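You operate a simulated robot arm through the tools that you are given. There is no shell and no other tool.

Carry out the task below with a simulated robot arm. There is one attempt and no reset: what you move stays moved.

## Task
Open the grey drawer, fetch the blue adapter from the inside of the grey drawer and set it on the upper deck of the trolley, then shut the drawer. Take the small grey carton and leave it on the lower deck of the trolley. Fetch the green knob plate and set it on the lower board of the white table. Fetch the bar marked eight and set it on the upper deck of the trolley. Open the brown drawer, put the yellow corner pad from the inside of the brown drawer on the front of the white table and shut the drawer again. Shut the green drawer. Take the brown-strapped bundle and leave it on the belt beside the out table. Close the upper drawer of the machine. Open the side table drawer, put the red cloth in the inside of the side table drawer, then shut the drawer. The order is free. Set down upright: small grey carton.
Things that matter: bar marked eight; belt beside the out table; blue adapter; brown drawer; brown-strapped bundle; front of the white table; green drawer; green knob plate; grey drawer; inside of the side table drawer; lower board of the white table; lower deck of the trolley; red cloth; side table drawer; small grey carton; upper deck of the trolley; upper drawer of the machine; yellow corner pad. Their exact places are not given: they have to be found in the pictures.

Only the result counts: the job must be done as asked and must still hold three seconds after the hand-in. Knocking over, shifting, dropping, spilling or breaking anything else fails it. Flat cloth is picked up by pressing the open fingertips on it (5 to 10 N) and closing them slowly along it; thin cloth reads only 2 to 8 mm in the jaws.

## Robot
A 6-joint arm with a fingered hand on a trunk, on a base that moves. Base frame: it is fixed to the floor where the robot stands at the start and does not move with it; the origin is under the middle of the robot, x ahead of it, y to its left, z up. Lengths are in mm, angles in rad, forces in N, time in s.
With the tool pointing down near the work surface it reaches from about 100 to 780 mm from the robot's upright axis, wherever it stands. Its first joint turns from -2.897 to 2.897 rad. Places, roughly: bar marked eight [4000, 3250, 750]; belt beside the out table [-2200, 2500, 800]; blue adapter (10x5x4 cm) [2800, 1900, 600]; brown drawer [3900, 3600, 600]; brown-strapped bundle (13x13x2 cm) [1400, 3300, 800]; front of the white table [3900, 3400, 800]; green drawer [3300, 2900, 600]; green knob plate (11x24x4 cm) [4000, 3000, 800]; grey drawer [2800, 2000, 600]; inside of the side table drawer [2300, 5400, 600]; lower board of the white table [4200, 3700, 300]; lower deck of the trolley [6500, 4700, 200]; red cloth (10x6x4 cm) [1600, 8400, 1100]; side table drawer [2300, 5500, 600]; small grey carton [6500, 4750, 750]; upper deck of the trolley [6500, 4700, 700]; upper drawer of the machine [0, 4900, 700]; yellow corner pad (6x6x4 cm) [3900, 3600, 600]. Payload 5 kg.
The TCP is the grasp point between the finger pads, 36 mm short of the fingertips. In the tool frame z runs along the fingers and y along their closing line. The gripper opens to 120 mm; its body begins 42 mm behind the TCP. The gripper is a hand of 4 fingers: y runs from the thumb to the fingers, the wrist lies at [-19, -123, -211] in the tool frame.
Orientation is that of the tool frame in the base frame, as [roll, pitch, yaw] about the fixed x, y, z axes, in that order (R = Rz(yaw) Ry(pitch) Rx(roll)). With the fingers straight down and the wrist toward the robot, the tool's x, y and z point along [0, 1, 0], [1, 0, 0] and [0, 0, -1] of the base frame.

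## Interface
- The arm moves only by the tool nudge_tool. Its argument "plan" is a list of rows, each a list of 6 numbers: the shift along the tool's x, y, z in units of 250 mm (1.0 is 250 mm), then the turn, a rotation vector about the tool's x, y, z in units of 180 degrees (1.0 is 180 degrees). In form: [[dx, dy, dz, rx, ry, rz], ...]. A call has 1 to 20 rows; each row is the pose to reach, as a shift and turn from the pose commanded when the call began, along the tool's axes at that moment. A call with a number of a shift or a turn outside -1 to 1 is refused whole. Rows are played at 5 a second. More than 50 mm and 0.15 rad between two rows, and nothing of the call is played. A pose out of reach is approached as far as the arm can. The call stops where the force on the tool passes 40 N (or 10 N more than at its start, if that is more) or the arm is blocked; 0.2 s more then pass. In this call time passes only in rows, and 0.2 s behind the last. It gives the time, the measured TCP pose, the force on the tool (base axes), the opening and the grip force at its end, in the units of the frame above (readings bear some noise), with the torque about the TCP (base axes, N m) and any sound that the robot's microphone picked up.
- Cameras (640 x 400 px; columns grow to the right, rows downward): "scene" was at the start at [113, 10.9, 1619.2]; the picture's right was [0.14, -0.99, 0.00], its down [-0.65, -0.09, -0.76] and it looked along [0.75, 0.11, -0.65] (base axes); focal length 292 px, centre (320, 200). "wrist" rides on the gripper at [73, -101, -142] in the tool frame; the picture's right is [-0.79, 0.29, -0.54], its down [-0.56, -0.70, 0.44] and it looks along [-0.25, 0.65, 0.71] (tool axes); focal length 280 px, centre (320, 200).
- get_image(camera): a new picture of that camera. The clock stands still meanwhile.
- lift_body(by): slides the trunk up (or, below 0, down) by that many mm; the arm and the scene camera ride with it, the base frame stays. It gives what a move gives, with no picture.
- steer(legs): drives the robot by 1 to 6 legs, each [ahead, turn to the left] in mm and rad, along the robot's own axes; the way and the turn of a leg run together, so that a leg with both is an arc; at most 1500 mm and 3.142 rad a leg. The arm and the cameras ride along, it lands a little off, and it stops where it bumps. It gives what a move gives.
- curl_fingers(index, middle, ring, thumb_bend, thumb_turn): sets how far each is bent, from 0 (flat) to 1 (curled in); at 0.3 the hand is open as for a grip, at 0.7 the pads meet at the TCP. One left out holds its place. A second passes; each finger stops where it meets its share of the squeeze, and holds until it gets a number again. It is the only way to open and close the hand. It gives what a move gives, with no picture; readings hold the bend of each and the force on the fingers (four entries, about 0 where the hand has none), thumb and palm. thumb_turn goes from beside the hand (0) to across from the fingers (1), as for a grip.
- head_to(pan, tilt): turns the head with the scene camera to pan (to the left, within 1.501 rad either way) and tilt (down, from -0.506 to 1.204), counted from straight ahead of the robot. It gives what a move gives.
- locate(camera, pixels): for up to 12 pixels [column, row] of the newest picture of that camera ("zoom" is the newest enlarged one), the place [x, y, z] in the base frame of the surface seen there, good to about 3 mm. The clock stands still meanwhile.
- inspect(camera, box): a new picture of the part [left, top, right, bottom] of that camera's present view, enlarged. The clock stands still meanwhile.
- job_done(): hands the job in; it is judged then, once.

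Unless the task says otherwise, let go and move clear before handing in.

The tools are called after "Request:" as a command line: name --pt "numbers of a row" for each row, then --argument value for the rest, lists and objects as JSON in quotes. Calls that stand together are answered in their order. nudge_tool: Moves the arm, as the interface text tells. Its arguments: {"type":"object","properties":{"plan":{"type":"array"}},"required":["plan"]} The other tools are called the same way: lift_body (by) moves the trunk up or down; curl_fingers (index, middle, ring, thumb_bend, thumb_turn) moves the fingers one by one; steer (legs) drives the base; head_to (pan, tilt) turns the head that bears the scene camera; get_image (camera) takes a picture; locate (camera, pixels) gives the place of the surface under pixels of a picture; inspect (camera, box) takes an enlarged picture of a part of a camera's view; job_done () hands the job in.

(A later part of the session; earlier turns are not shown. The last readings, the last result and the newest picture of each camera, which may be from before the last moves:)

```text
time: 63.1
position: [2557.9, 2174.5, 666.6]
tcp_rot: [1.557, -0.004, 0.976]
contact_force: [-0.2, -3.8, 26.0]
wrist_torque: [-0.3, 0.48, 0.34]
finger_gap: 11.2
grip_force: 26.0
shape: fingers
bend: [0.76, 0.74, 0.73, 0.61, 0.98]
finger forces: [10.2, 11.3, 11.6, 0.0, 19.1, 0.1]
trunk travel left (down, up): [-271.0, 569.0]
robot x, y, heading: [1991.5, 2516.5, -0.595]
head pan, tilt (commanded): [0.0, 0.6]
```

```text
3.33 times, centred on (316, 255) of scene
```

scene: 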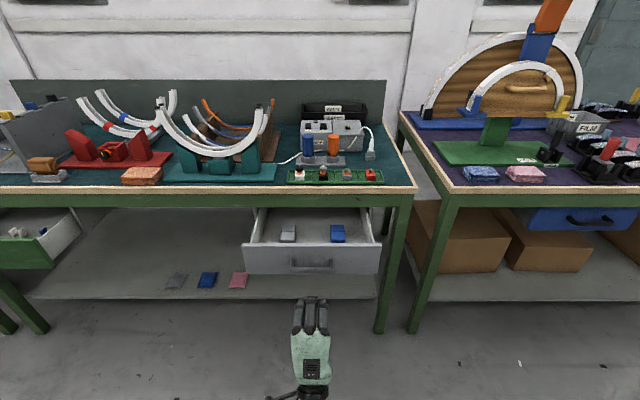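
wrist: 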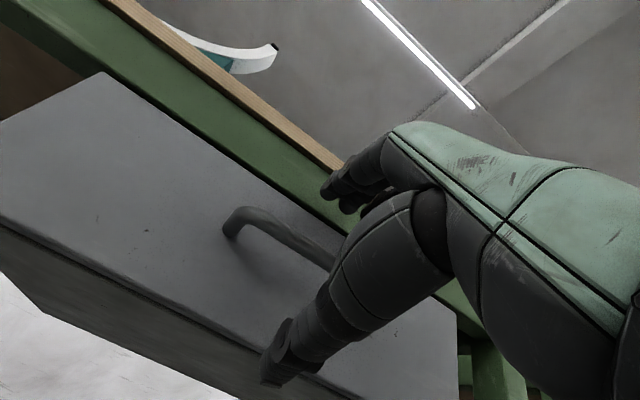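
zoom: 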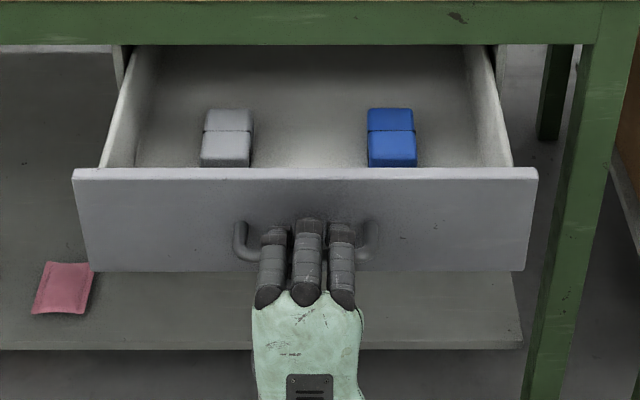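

Bar is firmly gripped (26 N). I'll back the base up 140 mm to pull the drawer out.

Request:
steer --legs '[[-70, 0]]'

Request:
inspect --camera "scene" --box '[220, 195, 412, 315]'

```text
time: 64.1
position: [2497.3, 2213.2, 666.0]
tcp_rot: [1.556, -0.005, 0.976]
contact_force: [-0.6, -3.6, 24.8]
wrist_torque: [-0.18, 0.54, 0.33]
finger_gap: 11.0
grip_force: 25.2
shape: fingers
bend: [0.76, 0.74, 0.73, 0.61, 0.98]
finger forces: [10.0, 9.8, 10.7, 0.0, 19.8, 0.0]
trunk travel left (down, up): [-271.0, 569.0]
robot x, y, heading: [1931.7, 2554.3, -0.594]
head pan, tilt (commanded): [0.0, 0.6]
```

```text
3.33 times, centred on (316, 255) of scene
```

zoom: 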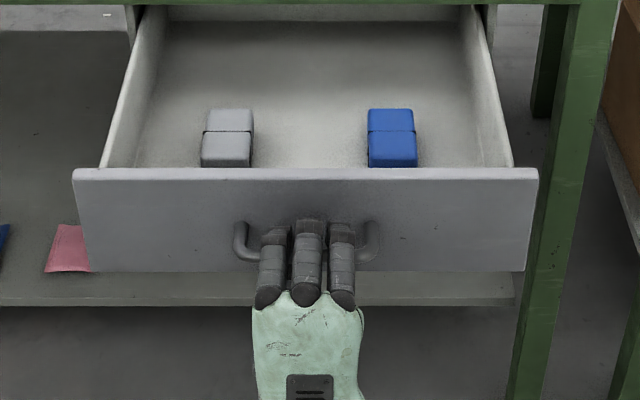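

The drawer's back wall is now visible and the adapter is well clear of the table edge. I'll release the handle and back the hand away.

Request:
curl_fingers --index 0.3 --middle 0.3 --ring 0.3 --thumb_bend 0.3

Request:
nudge_tool --pt "0 0 -0.15 0 0 0" --pt "0 0 -0.3 0 0 0" --pt "0 0 -0.4 0 0 0"

Request:
get_image --camera "scene"

```text
time: 65.1
position: [2500.4, 2212.3, 662.8]
tcp_rot: [1.561, -0.004, 0.976]
contact_force: [0.1, -0.5, -0.3]
wrist_torque: [0.0, 0.01, 0.01]
finger_gap: 123.2
grip_force: 0.1
shape: fingers
bend: [0.3, 0.3, 0.3, 0.3, 0.98]
finger forces: [0.0, 0.1, 0.0, 0.1, 0.0, 0.1]
trunk travel left (down, up): [-271.0, 569.0]
robot x, y, heading: [1929.6, 2558.9, -0.59]
head pan, tilt (commanded): [0.0, 0.6]
```

```text
time: 65.9
position: [2417.2, 2269.1, 662.4]
tcp_rot: [1.56, -0.005, 0.977]
contact_force: [0.2, 1.8, -0.1]
wrist_torque: [-0.03, 0.01, -0.01]
finger_gap: 123.0
grip_force: 0.1
shape: fingers
bend: [0.3, 0.3, 0.3, 0.3, 0.98]
finger forces: [0.1, 0.1, 0.1, 0.1, 0.1, 0.1]
trunk travel left (down, up): [-271.0, 569.0]
robot x, y, heading: [1929.4, 2556.3, -0.59]
head pan, tilt (commanded): [0.0, 0.6]
```

```text
taken
```

scene: 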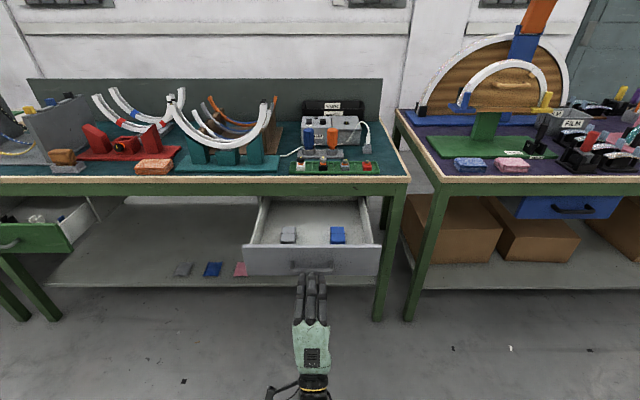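

The drawer is open with the adapter exposed at (337, 235). I'll raise the trunk and turn the hand fingers-down for the pick.

Request:
lift_body --by 220

Request:
nudge_tool --pt "0 -0.03 -0.02 0.042 0 0" --pt "0 -0.07 -0.04 0.084 0 0" --pt "0 -0.1 -0.06 0.126 0 0" --pt "0 -0.13 -0.08 0.168 0 0" --pt "0 -0.17 -0.1 0.21 0 0" --pt "0 -0.2 -0.12 0.252 0 0" --pt "0 -0.23 -0.14 0.294 0 0" --pt "0 -0.27 -0.16 0.336 0 0" --pt "0 -0.3 -0.18 0.378 0 0" --pt "0 -0.33 -0.2 0.42 0 0" --pt "0 -0.37 -0.2 0.462 0 0" --pt "0 -0.4 -0.2 0.504 0 0"

Request:
get_image --camera "scene"

Request:
get_image --camera "wrist"

```text
time: 68.2
position: [2417.0, 2269.5, 881.5]
tcp_rot: [1.561, -0.004, 0.973]
contact_force: [0.4, 0.5, -1.0]
wrist_torque: [0.01, -0.03, 0.0]
finger_gap: 123.1
grip_force: 0.1
shape: fingers
bend: [0.3, 0.3, 0.3, 0.3, 0.98]
finger forces: [0.0, 0.1, 0.0, 0.1, 0.1, 0.0]
trunk travel left (down, up): [-491.0, 349.0]
robot x, y, heading: [1930.9, 2557.9, -0.592]
head pan, tilt (commanded): [0.0, 0.6]
```

```text
time: 70.8
position: [2392.9, 2347.0, 800.7]
tcp_rot: [3.122, 0.081, 0.918]
contact_force: [0.1, -1.5, 0.9]
wrist_torque: [0.01, -0.02, -0.01]
finger_gap: 123.6
grip_force: 0.1
shape: fingers
bend: [0.3, 0.3, 0.3, 0.3, 0.98]
finger forces: [0.1, 0.1, 0.0, 0.1, 0.0, 0.0]
out of reach, approached as far as the arm can: row 4, 5, 6, 7, 8, 9, 10, 11, 12
trunk travel left (down, up): [-491.0, 349.0]
robot x, y, heading: [1931.7, 2552.6, -0.593]
head pan, tilt (commanded): [0.0, 0.6]
```

```text
taken
```

scene: 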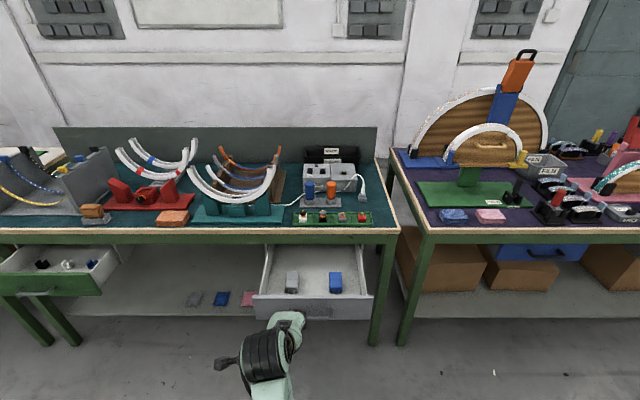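

```text
taken
```

wrist: 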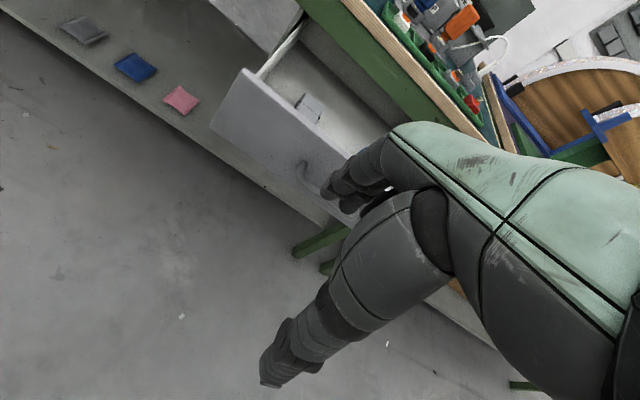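

The hand is nearly fingers-down (3.122, 0.081, 0.918). I'll check what the commanded pose is with a null move.

Request:
nudge_tool --pt "0 0 0 0 0 0" --pt "0 0 0 0 0 0"

```text
time: 71.5
position: [2393.1, 2346.5, 801.7]
tcp_rot: [3.122, 0.082, 0.916]
contact_force: [0.4, 0.4, -0.1]
wrist_torque: [-0.01, 0.03, 0.0]
finger_gap: 123.6
grip_force: 0.1
shape: fingers
bend: [0.3, 0.3, 0.3, 0.3, 0.98]
finger forces: [0.1, 0.0, 0.0, 0.0, 0.1, 0.0]
trunk travel left (down, up): [-491.0, 349.0]
robot x, y, heading: [1933.3, 2557.5, -0.593]
head pan, tilt (commanded): [0.0, 0.6]
```

Commanded equals measured now. I'll drive 180 mm closer with the hand above the drawer front (fingertips ~765 vs drawer top 716).

Request:
steer --legs '[[180, 0]]'

Request:
nudge_tool --pt "0 0 -0.05 0 0.01 0.045" --pt "0 0 -0.1 0 0.02 0.09" --pt "0 0 -0.1 0 0.026 0.135" --pt "0 0 -0.1 0 0.026 0.18" --pt "0 0 -0.1 0 0.026 0.225" --pt "0 0 -0.1 0 0.026 0.27" --pt "0 0 -0.1 0 0.026 0.315" --pt "0 0 -0.1 0 0.026 0.36" --pt "0 0 -0.1 0 0.026 0.405" --pt "0 0 -0.1 0 0.026 0.45" --pt "0 0 -0.1 0 0.026 0.48"

Request:
get_image --camera "scene"

Request:
get_image --camera "wrist"

```text
time: 73.0
position: [2544.8, 2244.4, 799.7]
tcp_rot: [3.121, 0.08, 0.916]
contact_force: [0.4, 0.3, -0.1]
wrist_torque: [0.03, -0.03, 0.01]
finger_gap: 123.4
grip_force: 0.1
shape: fingers
bend: [0.3, 0.3, 0.3, 0.3, 0.98]
finger forces: [0.0, 0.1, 0.1, 0.1, 0.0, 0.0]
trunk travel left (down, up): [-491.0, 349.0]
robot x, y, heading: [2077.1, 2457.1, -0.592]
head pan, tilt (commanded): [0.0, 0.6]
```

```text
time: 75.3
position: [2559.8, 2174.6, 746.0]
tcp_rot: [3.101, -0.103, -0.466]
contact_force: [-2.9, -0.3, 29.0]
wrist_torque: [1.63, -0.55, 0.56]
finger_gap: 132.6
grip_force: 14.2
shape: fingers
bend: [0.3, 0.3, 0.3, 0.22, 1.0]
finger forces: [0.0, 3.6, 0.1, 0.1, 25.7, 0.0]
out of reach, approached as far as the arm can: row 6, 7, 8, 9, 10, 11
trunk travel left (down, up): [-491.0, 349.0]
robot x, y, heading: [2082.2, 2452.7, -0.595]
head pan, tilt (commanded): [0.0, 0.6]
stopped in row 11: the force on the tool passed its limit at 60 N (the readings are from after the stop); the commanded pose is now the measured one
```

```text
taken
```

scene: 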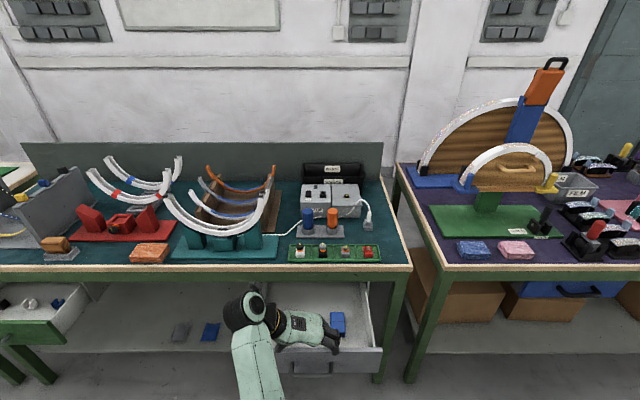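

```text
taken
```

wrist: 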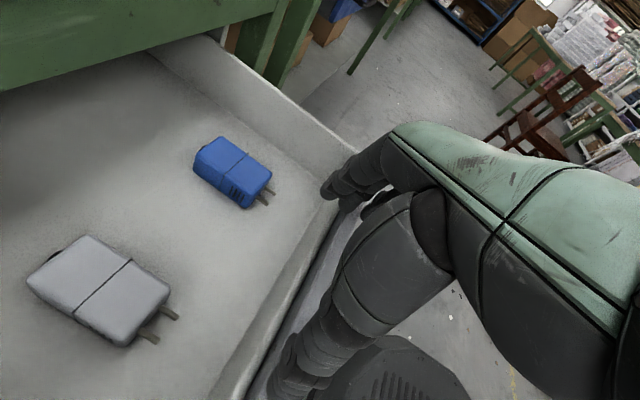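

Turning at this height hit the arm's limits and the thumb pressed on the drawer front; the arm seems to need a higher trunk relative to the tool. I'll raise the trunk to lift off, then correct.

Request:
lift_body --by 200

Request:
curl_fingers --index 0.3 --middle 0.3 --ring 0.3 --thumb_bend 0.3

Request:
nudge_tool --pt "0 0 0.1 0 0.015 0.01" --pt "0 0 0.25 0 0.03 0.02" --pt "0 0 0.4 0 0.033 0.04"

Request:
get_image --camera "scene"

```text
time: 77.4
position: [2559.2, 2175.9, 941.8]
tcp_rot: [3.104, -0.091, -0.465]
contact_force: [-0.4, 0.1, -0.7]
wrist_torque: [0.0, -0.02, -0.02]
finger_gap: 123.9
grip_force: 0.1
shape: fingers
bend: [0.3, 0.3, 0.3, 0.3, 0.98]
finger forces: [0.0, 0.1, 0.1, 0.0, 0.0, 0.0]
trunk travel left (down, up): [-691.0, 149.0]
robot x, y, heading: [2082.3, 2454.3, -0.589]
head pan, tilt (commanded): [0.0, 0.6]
```

```text
time: 78.4
position: [2559.1, 2174.9, 942.7]
tcp_rot: [3.103, -0.09, -0.467]
contact_force: [-0.3, -0.2, 0.4]
wrist_torque: [0.01, 0.02, 0.01]
finger_gap: 124.3
grip_force: 0.0
shape: fingers
bend: [0.3, 0.3, 0.3, 0.3, 0.98]
finger forces: [0.0, 0.0, 0.1, 0.0, 0.1, 0.0]
trunk travel left (down, up): [-691.0, 149.0]
robot x, y, heading: [2081.6, 2457.0, -0.588]
head pan, tilt (commanded): [0.0, 0.6]
```

```text
time: 79.2
position: [2567.3, 2167.3, 842.0]
tcp_rot: [3.12, -0.2, -0.589]
contact_force: [-0.4, -0.3, -0.5]
wrist_torque: [0.01, -0.01, 0.03]
finger_gap: 124.0
grip_force: 0.1
shape: fingers
bend: [0.3, 0.3, 0.3, 0.3, 0.98]
finger forces: [0.0, 0.0, 0.0, 0.0, 0.0, 0.1]
trunk travel left (down, up): [-691.0, 149.0]
robot x, y, heading: [2077.8, 2452.1, -0.597]
head pan, tilt (commanded): [0.0, 0.6]
```

```text
taken
```

scene: 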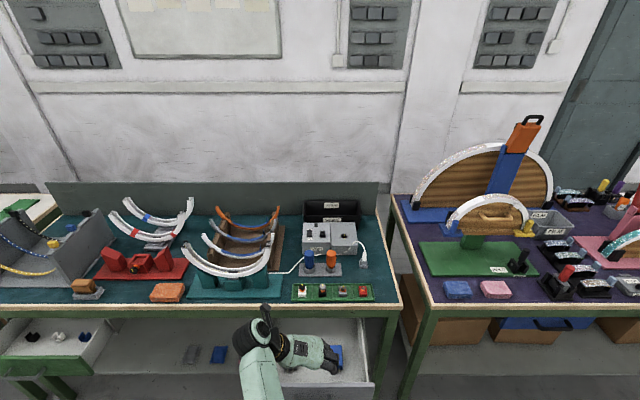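

No reach flag now. My pitch correction had the wrong sign (pitch −0.2), so I'll correct it, and re-locate the adapter.

Request:
nudge_tool --pt "0 0 0 0.003 -0.03 0" --pt "0 0 0 0.007 -0.064 0"

Request:
inspect --camera "scene" --box '[220, 280, 412, 400]'

Request:
locate --camera "zoom" --pixels '[[385, 225], [405, 240], [405, 260], [405, 290], [380, 300], [300, 365], [470, 365], [480, 250]]'

Request:
get_image --camera "wrist"

```text
time: 79.8
position: [2566.2, 2166.6, 842.1]
tcp_rot: [-3.14, 0.003, -0.589]
contact_force: [0.6, -0.4, 0.2]
wrist_torque: [0.04, 0.02, -0.01]
finger_gap: 124.0
grip_force: 0.2
shape: fingers
bend: [0.3, 0.3, 0.3, 0.3, 0.98]
finger forces: [0.0, 0.0, 0.1, 0.0, 0.0, 0.0]
trunk travel left (down, up): [-691.0, 149.0]
robot x, y, heading: [2082.9, 2451.8, -0.596]
head pan, tilt (commanded): [0.0, 0.6]
```

```text
3.33 times, centred on (316, 340) of scene
```

zoom: 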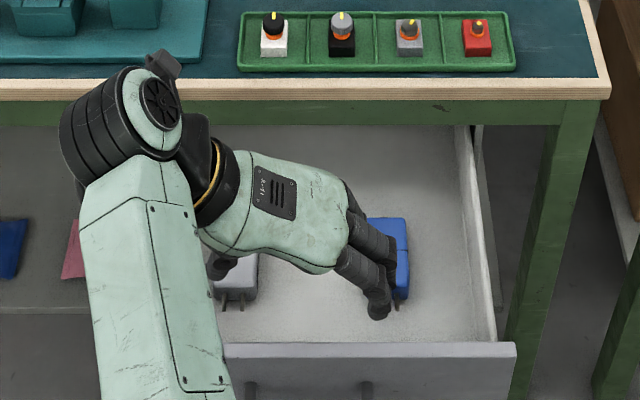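

```text
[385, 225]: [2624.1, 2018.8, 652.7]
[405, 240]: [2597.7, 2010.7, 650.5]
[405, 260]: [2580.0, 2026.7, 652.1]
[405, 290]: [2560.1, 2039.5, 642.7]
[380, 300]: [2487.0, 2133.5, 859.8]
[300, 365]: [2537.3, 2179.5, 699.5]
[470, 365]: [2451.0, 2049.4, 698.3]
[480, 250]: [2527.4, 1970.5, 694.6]
```

```text
taken
```

wrist: 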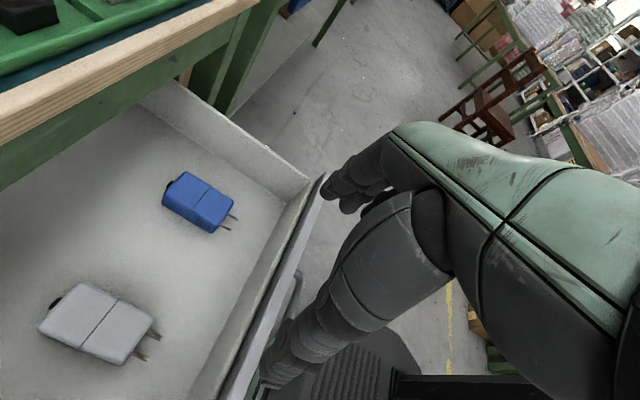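

The wrist picture shows the blue adapter fully at (198, 202). I'll locate its corners.

Request:
locate --camera "wrist" --pixels '[[198, 200], [187, 176], [228, 198], [208, 222], [168, 198], [232, 216], [172, 183], [150, 150], [240, 260], [280, 180], [100, 320]]'

```text
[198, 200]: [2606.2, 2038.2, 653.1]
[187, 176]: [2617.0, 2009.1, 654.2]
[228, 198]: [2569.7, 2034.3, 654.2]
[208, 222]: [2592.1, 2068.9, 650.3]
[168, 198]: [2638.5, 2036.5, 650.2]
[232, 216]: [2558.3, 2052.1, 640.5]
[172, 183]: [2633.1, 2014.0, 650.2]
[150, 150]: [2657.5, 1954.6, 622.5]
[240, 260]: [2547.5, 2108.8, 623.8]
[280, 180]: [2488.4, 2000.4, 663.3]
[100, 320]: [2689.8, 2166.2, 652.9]
```

The adapter centre is at about n=1008, t=3147. I'll check how far the base rim reaches so I can drive closer safely.

Request:
locate --camera "wrist" --pixels '[[330, 345], [360, 320], [400, 340], [420, 370], [350, 380], [300, 360]]'

```text
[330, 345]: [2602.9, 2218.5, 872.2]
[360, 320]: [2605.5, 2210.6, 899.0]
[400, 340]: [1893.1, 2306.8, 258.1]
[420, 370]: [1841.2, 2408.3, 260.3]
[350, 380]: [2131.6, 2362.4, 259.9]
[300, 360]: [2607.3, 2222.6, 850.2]
```

The base deck is only ~250 mm radius at z 260, so it passes under the drawer (z≥600). I'll drive 80 mm closer.

Request:
steer --legs '[[80, 0]]'

```text
time: 80.9
position: [2632.9, 2123.3, 842.1]
tcp_rot: [-3.139, 0.002, -0.59]
contact_force: [0.3, -0.4, 0.3]
wrist_torque: [-0.02, 0.0, 0.02]
finger_gap: 123.7
grip_force: 0.1
shape: fingers
bend: [0.3, 0.3, 0.3, 0.3, 0.98]
finger forces: [0.0, 0.1, 0.0, 0.0, 0.0, 0.1]
trunk travel left (down, up): [-691.0, 149.0]
robot x, y, heading: [2147.6, 2406.9, -0.594]
head pan, tilt (commanded): [0.0, 0.6]
```

I'll narrow the hand to ~90 mm gap and move above the adapter, then descend partway.

Request:
curl_fingers --index 0.4 --middle 0.4 --ring 0.4 --thumb_bend 0.4

Request:
nudge_tool --pt "0.04 0.15 0 0 0 0" --pt "0.088 0.3 0 0 0 0" --pt "0.088 0.355 0.12 0 0 0" --pt "0.088 0.355 0.25 0 0 0" --pt "0.088 0.355 0.38 0 0 0" --pt "0.088 0.355 0.5 0 0 0"

Request:
get_image --camera "wrist"

Request:
inspect --camera "scene" --box '[220, 280, 412, 400]'

```text
time: 81.9
position: [2631.8, 2122.6, 842.4]
tcp_rot: [-3.141, 0.002, -0.591]
contact_force: [0.7, -0.2, 0.4]
wrist_torque: [-0.01, 0.03, -0.02]
finger_gap: 94.6
grip_force: 0.1
shape: fingers
bend: [0.4, 0.4, 0.4, 0.4, 0.98]
finger forces: [0.0, 0.1, 0.1, 0.0, 0.0, 0.1]
trunk travel left (down, up): [-691.0, 149.0]
robot x, y, heading: [2147.5, 2409.2, -0.596]
head pan, tilt (commanded): [0.0, 0.6]
```

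```text
time: 83.3
position: [2601.8, 2035.9, 717.7]
tcp_rot: [3.141, 0.001, -0.589]
contact_force: [0.8, 0.0, 0.1]
wrist_torque: [0.0, 0.02, 0.0]
finger_gap: 94.7
grip_force: 0.1
shape: fingers
bend: [0.4, 0.4, 0.4, 0.4, 0.98]
finger forces: [0.0, 0.0, 0.0, 0.0, 0.0, 0.1]
trunk travel left (down, up): [-691.0, 149.0]
robot x, y, heading: [2146.7, 2410.0, -0.592]
head pan, tilt (commanded): [0.0, 0.6]
```

```text
taken
```

wrist: 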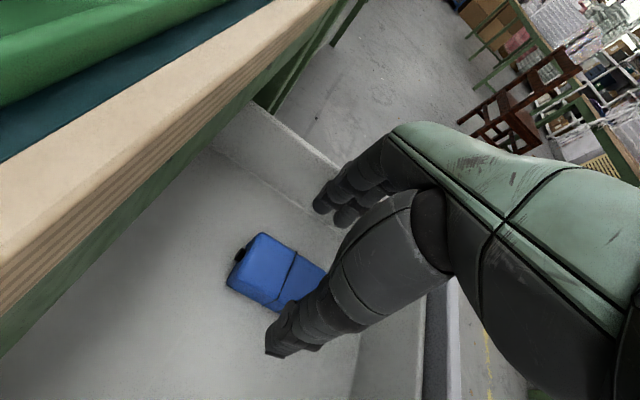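

```text
3.33 times, centred on (316, 340) of scene
```

zoom: 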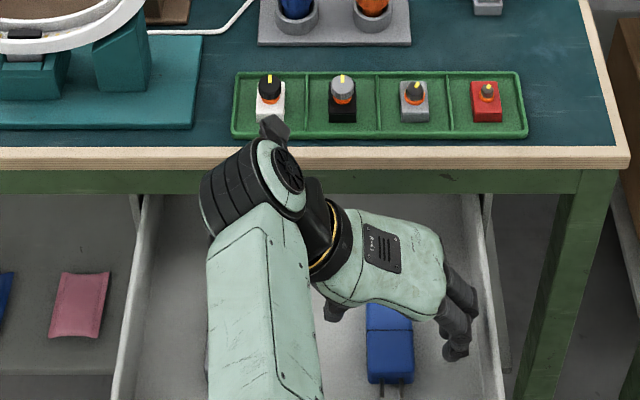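

TCP is centred above the adapter (n=1007, t=3146). Descend to z≈662.

Request:
nudge_tool --pt "0 0 0.12 0 0 0" --pt "0 0 0.22 0 0 0"

Request:
get_image --camera "wrist"

Request:
inspect --camera "scene" --box '[270, 320, 398, 400]'

```text
time: 83.9
position: [2602.5, 2036.5, 662.9]
tcp_rot: [-3.14, 0.002, -0.589]
contact_force: [0.1, -0.1, -0.2]
wrist_torque: [-0.01, 0.03, 0.01]
finger_gap: 94.5
grip_force: 0.0
shape: fingers
bend: [0.4, 0.4, 0.4, 0.4, 0.98]
finger forces: [0.0, 0.1, 0.0, 0.0, 0.0, 0.0]
trunk travel left (down, up): [-691.0, 149.0]
robot x, y, heading: [2147.2, 2410.4, -0.597]
head pan, tilt (commanded): [0.0, 0.6]
```

```text
taken
```

wrist: 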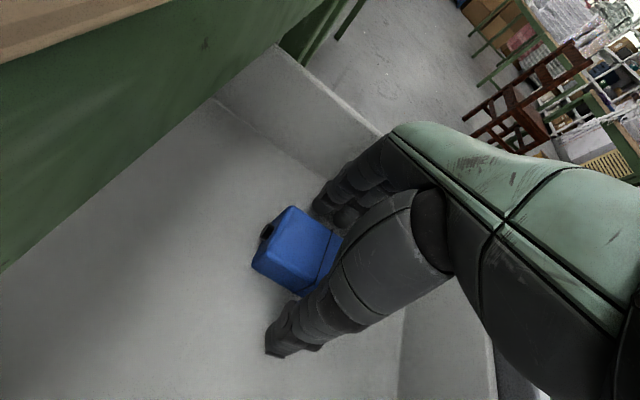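

```text
5.00 times, centred on (334, 360) of scene
```

zoom: 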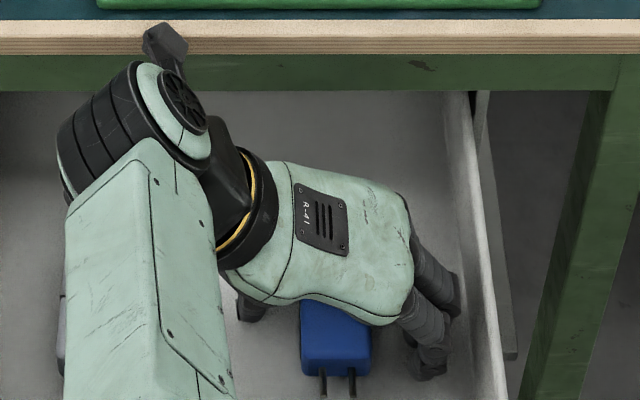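

The adapter sits between thumb and fingers with no floor contact. Closing.

Request:
curl_fingers --index 0.65 --middle 0.65 --ring 0.65 --thumb_bend 0.65

Request:
get_image --camera "wrist"

```text
time: 84.9
position: [2601.4, 2035.9, 663.1]
tcp_rot: [-3.139, 0.001, -0.59]
contact_force: [-0.2, 1.2, 0.8]
wrist_torque: [0.05, -0.05, 0.03]
finger_gap: 45.5
grip_force: 12.5
shape: fingers
bend: [0.59, 0.61, 0.63, 0.56, 0.96]
finger forces: [5.9, 4.6, 2.2, 0.0, 12.5, 0.0]
trunk travel left (down, up): [-691.0, 149.0]
robot x, y, heading: [2147.6, 2406.8, -0.591]
head pan, tilt (commanded): [0.0, 0.6]
```

```text
taken
```

wrist: 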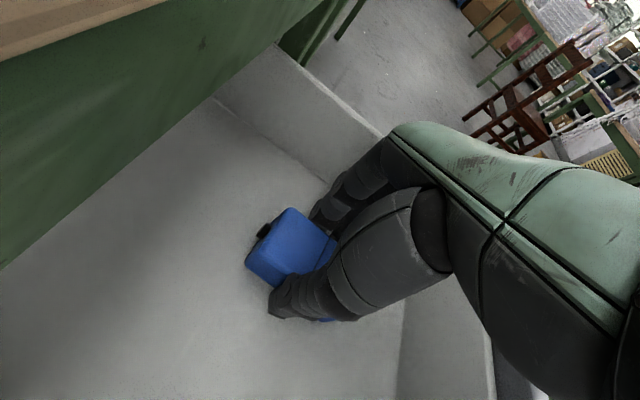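

The adapter is gripped (gap 45.5 mm, 12.5 N). I'll squeeze a bit more, then lift 40 mm to test.

Request:
curl_fingers --index 0.75 --middle 0.75 --ring 0.75 --thumb_bend 0.75

Request:
nudge_tool --pt "0 0 -0.08 0 0 0" --pt "0 0 -0.16 0 0 0"

Request:
get_image --camera "wrist"

```text
time: 85.9
position: [2600.3, 2037.1, 663.1]
tcp_rot: [-3.141, 0.001, -0.59]
contact_force: [-0.3, 0.1, 2.3]
wrist_torque: [-0.06, -0.12, 0.02]
finger_gap: 45.5
grip_force: 26.3
shape: fingers
bend: [0.62, 0.67, 0.72, 0.55, 0.93]
finger forces: [11.4, 7.9, 7.1, 0.1, 26.3, 0.0]
trunk travel left (down, up): [-691.0, 149.0]
robot x, y, heading: [2148.5, 2410.6, -0.588]
head pan, tilt (commanded): [0.0, 0.6]
```

```text
time: 86.5
position: [2599.7, 2037.5, 702.4]
tcp_rot: [-3.14, 0.002, -0.59]
contact_force: [0.3, 0.9, -1.0]
wrist_torque: [0.03, 0.0, -0.02]
finger_gap: 45.6
grip_force: 26.5
shape: fingers
bend: [0.62, 0.67, 0.73, 0.55, 0.93]
finger forces: [10.7, 8.0, 7.6, 0.0, 26.7, 0.0]
trunk travel left (down, up): [-691.0, 149.0]
robot x, y, heading: [2143.9, 2410.6, -0.592]
head pan, tilt (commanded): [0.0, 0.6]
```

```text
taken
```

wrist: 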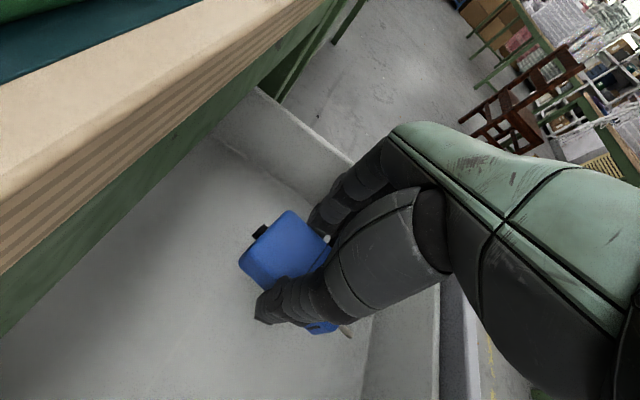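

The adapter is lifted. I'll raise it well above the table, retract, back off into the aisle, and look toward the trolley.

Request:
nudge_tool --pt "-0.04 0 -0.18 0 0 0" --pt "-0.08 0 -0.36 0 0 0" --pt "-0.12 -0.05 -0.54 0 0 0" --pt "-0.16 -0.1 -0.64 0 0 0"

Request:
steer --legs '[[-300, 0]]'

Request:
get_image --camera "scene"

```text
time: 87.5
position: [2580.8, 2080.0, 864.0]
tcp_rot: [-3.14, 0.002, -0.587]
contact_force: [0.0, -0.6, -2.0]
wrist_torque: [-0.02, 0.01, 0.0]
finger_gap: 45.4
grip_force: 26.4
shape: fingers
bend: [0.62, 0.67, 0.73, 0.55, 0.93]
finger forces: [10.6, 8.1, 7.7, 0.0, 26.7, 0.1]
trunk travel left (down, up): [-691.0, 149.0]
robot x, y, heading: [2146.2, 2408.1, -0.596]
head pan, tilt (commanded): [0.0, 0.6]
```

```text
time: 89.7
position: [2332.9, 2246.9, 863.2]
tcp_rot: [-3.14, 0.002, -0.588]
contact_force: [-0.1, -0.2, -0.8]
wrist_torque: [-0.01, 0.01, -0.01]
finger_gap: 45.4
grip_force: 26.5
shape: fingers
bend: [0.62, 0.67, 0.73, 0.55, 0.93]
finger forces: [10.6, 8.2, 7.6, 0.1, 26.7, 0.1]
trunk travel left (down, up): [-691.0, 149.0]
robot x, y, heading: [1901.6, 2577.8, -0.584]
head pan, tilt (commanded): [0.0, 0.6]
```

```text
taken
```

scene: 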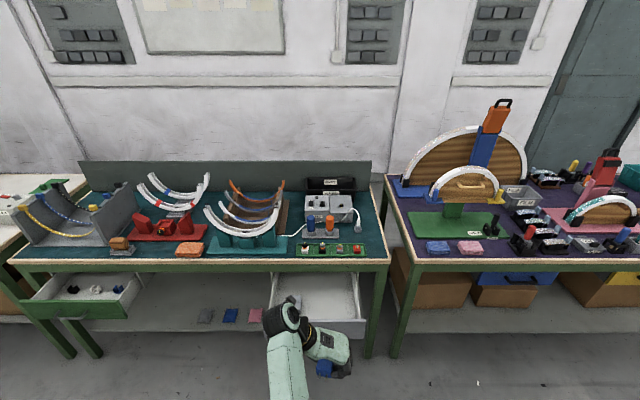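

The drawer and the held adapter (325, 368) look fine. I'll turn along the aisle and drive forward to look for the trolley.

Request:
steer --legs '[[0, 1.558], [1500, 0]]'

Request:
head_to --pan -0.3 --tilt 0.35

Request:
get_image --camera "scene"

Request:
locate --camera "scene" --pixels '[[320, 250], [400, 250], [250, 200], [320, 200], [400, 200], [480, 200], [560, 200], [320, 150], [400, 150], [480, 150], [560, 150], [200, 150]]'

```text
time: 102.5
position: [3088.9, 4249.1, 863.6]
tcp_rot: [-3.14, 0.001, 0.973]
contact_force: [0.3, -1.0, -1.4]
wrist_torque: [-0.06, -0.03, 0.02]
finger_gap: 45.3
grip_force: 26.2
shape: fingers
bend: [0.62, 0.67, 0.73, 0.55, 0.93]
finger forces: [10.4, 8.1, 7.4, 0.0, 26.4, 0.0]
trunk travel left (down, up): [-691.0, 149.0]
robot x, y, heading: [2757.0, 3814.2, 0.968]
head pan, tilt (commanded): [0.0, 0.6]
```

```text
time: 103.2
position: [3087.4, 4248.5, 863.3]
tcp_rot: [-3.14, 0.002, 0.972]
contact_force: [0.4, 0.4, -1.3]
wrist_torque: [0.03, -0.03, 0.01]
finger_gap: 45.5
grip_force: 26.0
shape: fingers
bend: [0.62, 0.67, 0.73, 0.55, 0.93]
finger forces: [10.5, 8.1, 7.5, 0.1, 26.4, 0.0]
trunk travel left (down, up): [-691.0, 149.0]
robot x, y, heading: [2755.7, 3819.1, 0.967]
head pan, tilt (commanded): [-0.3, 0.351]
```

```text
taken
```

scene: 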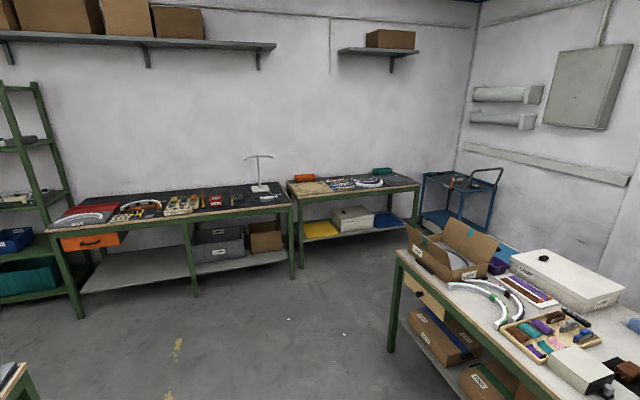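

```text
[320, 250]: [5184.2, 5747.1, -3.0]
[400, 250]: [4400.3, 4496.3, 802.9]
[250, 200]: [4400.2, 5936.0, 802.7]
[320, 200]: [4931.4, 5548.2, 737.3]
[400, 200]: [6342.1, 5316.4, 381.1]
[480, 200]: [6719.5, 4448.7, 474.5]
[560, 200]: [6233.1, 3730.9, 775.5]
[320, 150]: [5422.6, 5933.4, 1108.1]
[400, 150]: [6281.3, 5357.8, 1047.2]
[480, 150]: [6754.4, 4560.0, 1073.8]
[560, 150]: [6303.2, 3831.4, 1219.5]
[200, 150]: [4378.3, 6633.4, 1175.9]
```

The trolley is the blue cart at (460, 195) in the corner. I'll zoom in on it and on the white table.

Request:
inspect --camera "scene" --box '[380, 140, 540, 240]'

Request:
locate --camera "zoom" --pixels '[[180, 150], [300, 180], [380, 200], [240, 160], [200, 300], [180, 330], [290, 360], [280, 170], [400, 130], [440, 120], [120, 350], [150, 380]]'

Request:
inspect --camera "scene" --box '[380, 210, 640, 400]'

Request:
head_to --pan -1.2 --tilt 0.5

Request:
get_image --camera "scene"

```text
4.00 times, centred on (460, 190) of scene
```

zoom: 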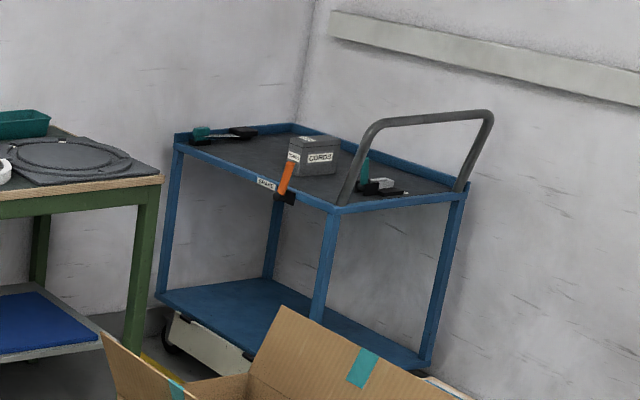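

```text
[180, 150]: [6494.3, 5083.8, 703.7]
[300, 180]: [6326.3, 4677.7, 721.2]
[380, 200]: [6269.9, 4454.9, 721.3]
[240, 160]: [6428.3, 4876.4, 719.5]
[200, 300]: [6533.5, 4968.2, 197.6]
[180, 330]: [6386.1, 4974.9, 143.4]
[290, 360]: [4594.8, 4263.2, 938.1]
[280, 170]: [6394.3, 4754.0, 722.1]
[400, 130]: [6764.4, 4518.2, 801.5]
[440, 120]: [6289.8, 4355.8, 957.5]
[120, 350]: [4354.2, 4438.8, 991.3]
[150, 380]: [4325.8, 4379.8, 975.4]
```

```text
2.11 times, centred on (510, 305) of scene
```

zoom: 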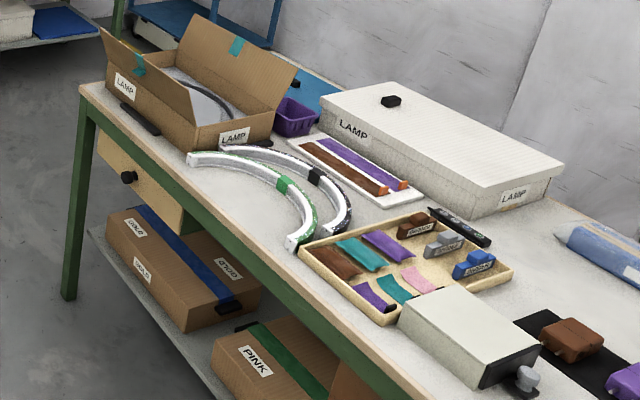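

```text
time: 104.5
position: [3087.0, 4248.5, 863.5]
tcp_rot: [-3.139, 0.001, 0.971]
contact_force: [0.3, 0.8, -1.8]
wrist_torque: [-0.01, 0.0, -0.01]
finger_gap: 45.5
grip_force: 25.9
shape: fingers
bend: [0.62, 0.67, 0.73, 0.55, 0.93]
finger forces: [10.3, 8.1, 7.5, 0.0, 26.4, 0.1]
trunk travel left (down, up): [-691.0, 149.0]
robot x, y, heading: [2751.8, 3817.5, 0.969]
head pan, tilt (commanded): [-1.201, 0.499]
```

```text
taken
```

scene: 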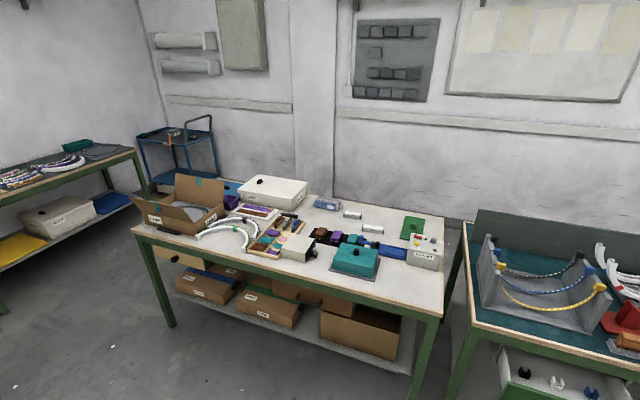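

The trolley's front edge runs from about (6494, 5084) to (6270, 4455), deck z≈720. I'll retract the arm a bit for the tight cross aisle, and locate the obstacles around the passage.

Request:
nudge_tool --pt "-0.15 0 0 0 0 0" --pt "-0.3 0 0 0 0 0" --pt "-0.45 0 0 0 0 0"

Request:
head_to --pan -0.4 --tilt 0.35

Request:
get_image --camera "scene"

```text
time: 105.2
position: [3025.2, 4156.5, 862.5]
tcp_rot: [-3.141, -0.001, 0.971]
contact_force: [-0.5, -0.4, -1.3]
wrist_torque: [0.03, -0.01, 0.0]
finger_gap: 45.0
grip_force: 26.0
shape: fingers
bend: [0.62, 0.67, 0.73, 0.55, 0.93]
finger forces: [10.4, 8.1, 7.4, 0.0, 26.2, 0.1]
trunk travel left (down, up): [-691.0, 149.0]
robot x, y, heading: [2749.1, 3819.7, 0.968]
head pan, tilt (commanded): [-1.201, 0.499]
```

```text
time: 106.4
position: [3024.6, 4156.8, 863.6]
tcp_rot: [-3.141, 0.0, 0.972]
contact_force: [0.1, 0.5, -0.5]
wrist_torque: [-0.03, -0.03, -0.01]
finger_gap: 45.3
grip_force: 26.4
shape: fingers
bend: [0.62, 0.67, 0.73, 0.55, 0.93]
finger forces: [10.4, 8.0, 7.4, 0.0, 26.3, 0.0]
trunk travel left (down, up): [-691.0, 149.0]
robot x, y, heading: [2753.6, 3817.3, 0.968]
head pan, tilt (commanded): [-0.4, 0.351]
```

```text
taken
```

scene: 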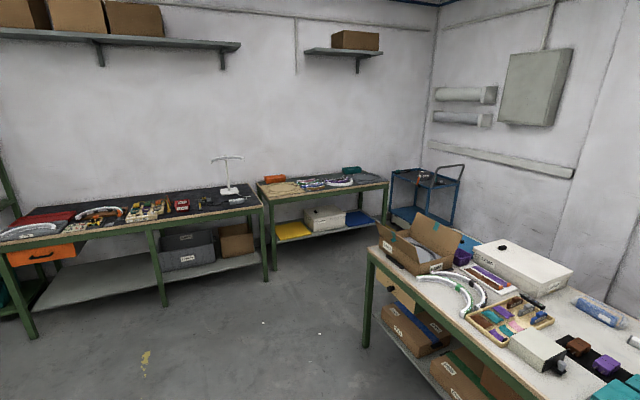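

Request:
locate --camera "scene" --pixels '[[388, 184], [384, 220], [272, 270], [265, 280], [365, 345], [370, 250], [390, 220], [163, 300], [320, 330], [255, 200], [425, 245], [33, 335]]'

```text
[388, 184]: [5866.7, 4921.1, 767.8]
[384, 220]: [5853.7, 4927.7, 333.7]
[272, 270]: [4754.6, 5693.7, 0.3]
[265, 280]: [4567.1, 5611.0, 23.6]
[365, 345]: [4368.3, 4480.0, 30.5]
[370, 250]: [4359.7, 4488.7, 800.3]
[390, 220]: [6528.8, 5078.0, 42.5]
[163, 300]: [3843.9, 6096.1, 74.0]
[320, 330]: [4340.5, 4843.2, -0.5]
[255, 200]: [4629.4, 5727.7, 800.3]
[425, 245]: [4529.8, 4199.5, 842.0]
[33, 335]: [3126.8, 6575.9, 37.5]
```

The passage: far table front at t≈7340–7367, white table corner at n=1112, t=6191. I'll drive through the cross aisle in steps.

Request:
steer --legs '[[0, -0.127], [1000, 0], [662, 0], [0, -1.04], [1031, 0]]'

Request:
head_to --pan 0.0 --tilt 0.4

Request:
get_image --camera "scene"

```text
time: 124.8
position: [5285.0, 4738.2, 863.1]
tcp_rot: [-3.14, 0.002, -0.198]
contact_force: [0.5, 0.3, -0.9]
wrist_torque: [0.0, -0.01, -0.01]
finger_gap: 45.2
grip_force: 25.7
shape: fingers
bend: [0.62, 0.67, 0.73, 0.55, 0.93]
finger forces: [10.3, 8.0, 7.4, 0.1, 26.2, 0.0]
trunk travel left (down, up): [-691.0, 149.0]
robot x, y, heading: [4864.7, 4855.1, -0.196]
head pan, tilt (commanded): [-0.4, 0.351]
```

```text
time: 125.7
position: [5283.7, 4737.0, 862.9]
tcp_rot: [-3.139, 0.003, -0.196]
contact_force: [0.6, 0.4, -0.8]
wrist_torque: [-0.01, 0.01, 0.01]
finger_gap: 45.2
grip_force: 26.1
shape: fingers
bend: [0.62, 0.67, 0.73, 0.55, 0.93]
finger forces: [10.3, 8.0, 7.4, 0.1, 26.1, 0.0]
trunk travel left (down, up): [-691.0, 149.0]
robot x, y, heading: [4865.3, 4855.4, -0.198]
head pan, tilt (commanded): [0.0, 0.4]
```

```text
taken
```

scene: 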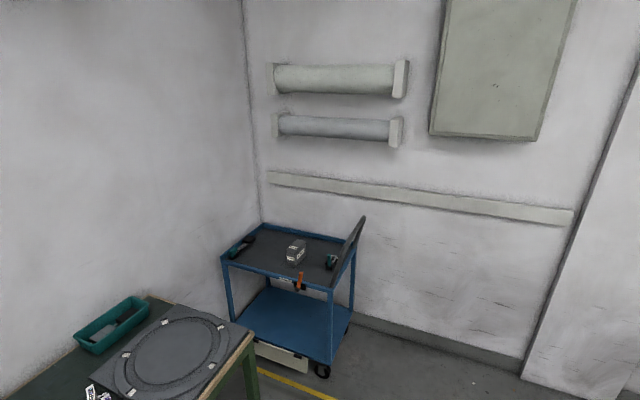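

The trolley is in clear view at (290, 270). I'll zoom and locate its deck corners and objects.

Request:
inspect --camera "scene" --box '[210, 205, 402, 325]'

Request:
locate --camera "zoom" --pixels '[[45, 180], [400, 280], [170, 65], [460, 115], [290, 120], [285, 155], [300, 250], [410, 190], [100, 150], [220, 180], [350, 230], [250, 100]]'

Request:
locate --camera "scene" --pixels '[[290, 320], [250, 310], [330, 360], [350, 310], [310, 300], [255, 365], [322, 372], [250, 335], [300, 255], [295, 240], [390, 380], [500, 380]]'

```text
3.33 times, centred on (306, 265) of scene
```

zoom: 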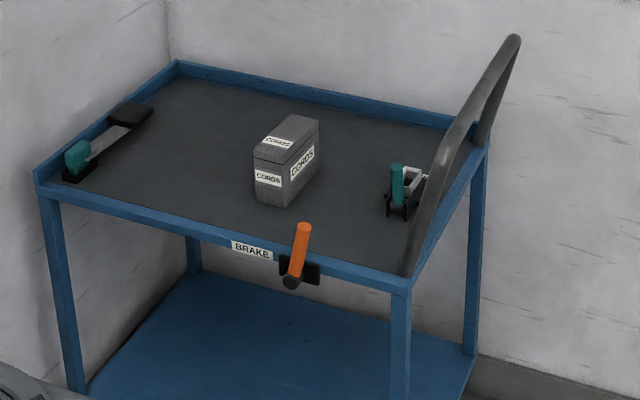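

```text
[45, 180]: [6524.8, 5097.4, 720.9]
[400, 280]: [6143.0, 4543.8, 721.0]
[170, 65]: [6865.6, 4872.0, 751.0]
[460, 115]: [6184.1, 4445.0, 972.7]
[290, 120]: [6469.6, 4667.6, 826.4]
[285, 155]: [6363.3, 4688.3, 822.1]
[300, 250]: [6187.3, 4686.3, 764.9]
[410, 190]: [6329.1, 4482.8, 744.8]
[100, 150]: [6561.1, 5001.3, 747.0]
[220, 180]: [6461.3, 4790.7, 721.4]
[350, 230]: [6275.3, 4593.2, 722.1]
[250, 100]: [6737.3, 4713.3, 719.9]
```

```text
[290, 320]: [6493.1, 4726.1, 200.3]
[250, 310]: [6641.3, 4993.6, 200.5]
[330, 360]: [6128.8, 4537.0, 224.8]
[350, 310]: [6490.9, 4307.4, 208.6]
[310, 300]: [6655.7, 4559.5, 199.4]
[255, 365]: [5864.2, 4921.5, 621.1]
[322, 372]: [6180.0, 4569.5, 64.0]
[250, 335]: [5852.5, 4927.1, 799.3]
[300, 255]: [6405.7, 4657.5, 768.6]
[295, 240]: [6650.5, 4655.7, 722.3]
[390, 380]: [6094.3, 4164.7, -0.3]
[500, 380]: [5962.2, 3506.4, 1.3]
```

The trolley deck is n 2529–2940, t 7210–7885, z 720, with the grey carton at about (2685, 7470). I'll take a station near n=2200, t=7060 approached so the arm stays left of the trolley handle.

Request:
lift_body --by 60

Request:
steer --legs '[[0, -0.436], [689, 0], [0, 1.036], [250, 0]]'

Request:
get_image --camera "scene"

```text
time: 126.7
position: [5284.9, 4737.7, 923.6]
tcp_rot: [-3.139, 0.002, -0.197]
contact_force: [-0.8, -0.2, -2.0]
wrist_torque: [0.0, -0.01, -0.01]
finger_gap: 45.1
grip_force: 25.6
shape: fingers
bend: [0.62, 0.67, 0.73, 0.55, 0.93]
finger forces: [10.2, 8.0, 7.4, 0.0, 26.1, 0.0]
trunk travel left (down, up): [-751.0, 89.0]
robot x, y, heading: [4867.2, 4855.5, -0.198]
head pan, tilt (commanded): [0.0, 0.4]
```

```text
time: 137.0
position: [6070.0, 4676.0, 923.7]
tcp_rot: [-3.141, 0.001, 0.397]
contact_force: [-0.7, 0.2, -2.0]
wrist_torque: [-0.07, 0.02, 0.02]
finger_gap: 45.2
grip_force: 25.6
shape: fingers
bend: [0.62, 0.67, 0.73, 0.55, 0.93]
finger forces: [10.1, 8.0, 7.4, 0.0, 25.8, 0.1]
trunk travel left (down, up): [-751.0, 89.0]
robot x, y, heading: [5657.1, 4542.8, 0.396]
head pan, tilt (commanded): [0.0, 0.4]
```

```text
taken
```

scene: 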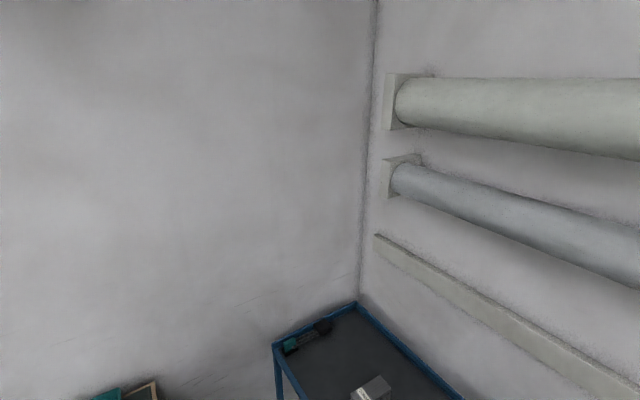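

On track (n=2125, t=6936). I'll tilt the head down to see the trolley before the last 140 mm.

Request:
head_to --pan -0.1 --tilt 0.9

Request:
get_image --camera "scene"

```text
time: 137.9
position: [6070.4, 4675.5, 923.9]
tcp_rot: [-3.141, 0.003, 0.398]
contact_force: [-1.3, -0.3, -0.4]
wrist_torque: [0.01, 0.0, 0.03]
finger_gap: 45.2
grip_force: 25.7
shape: fingers
bend: [0.62, 0.67, 0.73, 0.55, 0.93]
finger forces: [10.0, 8.0, 7.3, 0.1, 25.9, 0.0]
trunk travel left (down, up): [-751.0, 89.0]
robot x, y, heading: [5657.8, 4538.2, 0.395]
head pan, tilt (commanded): [-0.099, 0.901]
```

```text
taken
```

scene: 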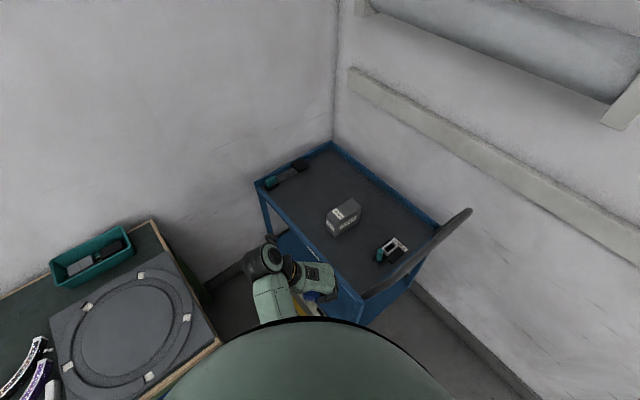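

The deck and carton (342, 217) are visible. I'll advance the last 140 mm and measure.

Request:
steer --legs '[[140, 0]]'

Request:
get_image --camera "scene"

Request:
inspect --camera "scene" --box '[230, 150, 486, 310]'

```text
time: 139.3
position: [6197.0, 4726.6, 922.8]
tcp_rot: [-3.138, 0.003, 0.395]
contact_force: [0.1, 1.4, -0.6]
wrist_torque: [-0.03, 0.0, 0.0]
finger_gap: 45.2
grip_force: 25.6
shape: fingers
bend: [0.62, 0.67, 0.73, 0.55, 0.93]
finger forces: [10.0, 8.0, 7.3, 0.0, 25.8, 0.0]
trunk travel left (down, up): [-751.0, 89.0]
robot x, y, heading: [5788.3, 4595.3, 0.389]
head pan, tilt (commanded): [-0.099, 0.901]
```

```text
taken
```

scene: 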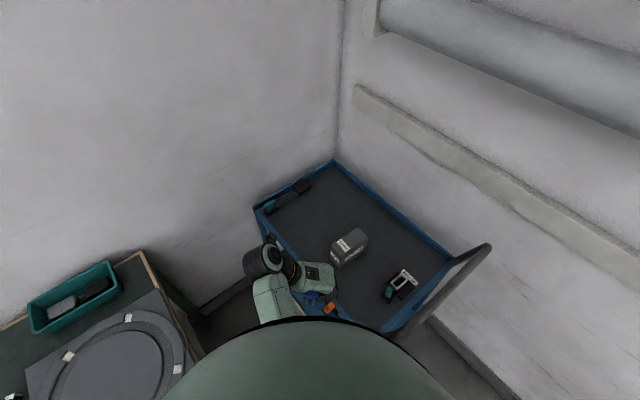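

```text
2.50 times, centred on (358, 230) of scene
```

zoom: 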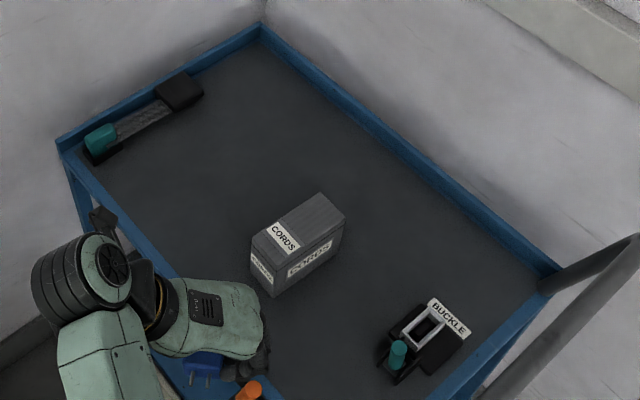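

Request:
locate --camera "zoom" --pixels '[[252, 240], [320, 195], [343, 215], [285, 258], [272, 295], [150, 200], [190, 230], [140, 170], [200, 180], [260, 160], [85, 155], [115, 135]]'

```text
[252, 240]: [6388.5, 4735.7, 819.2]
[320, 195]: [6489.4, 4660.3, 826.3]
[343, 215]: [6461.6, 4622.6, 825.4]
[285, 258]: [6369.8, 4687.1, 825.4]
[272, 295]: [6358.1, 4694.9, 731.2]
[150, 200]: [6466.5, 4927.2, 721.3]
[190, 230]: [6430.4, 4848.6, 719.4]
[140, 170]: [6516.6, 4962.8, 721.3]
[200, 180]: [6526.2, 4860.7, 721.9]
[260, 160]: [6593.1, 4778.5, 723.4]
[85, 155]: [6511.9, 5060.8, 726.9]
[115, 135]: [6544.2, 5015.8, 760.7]
```

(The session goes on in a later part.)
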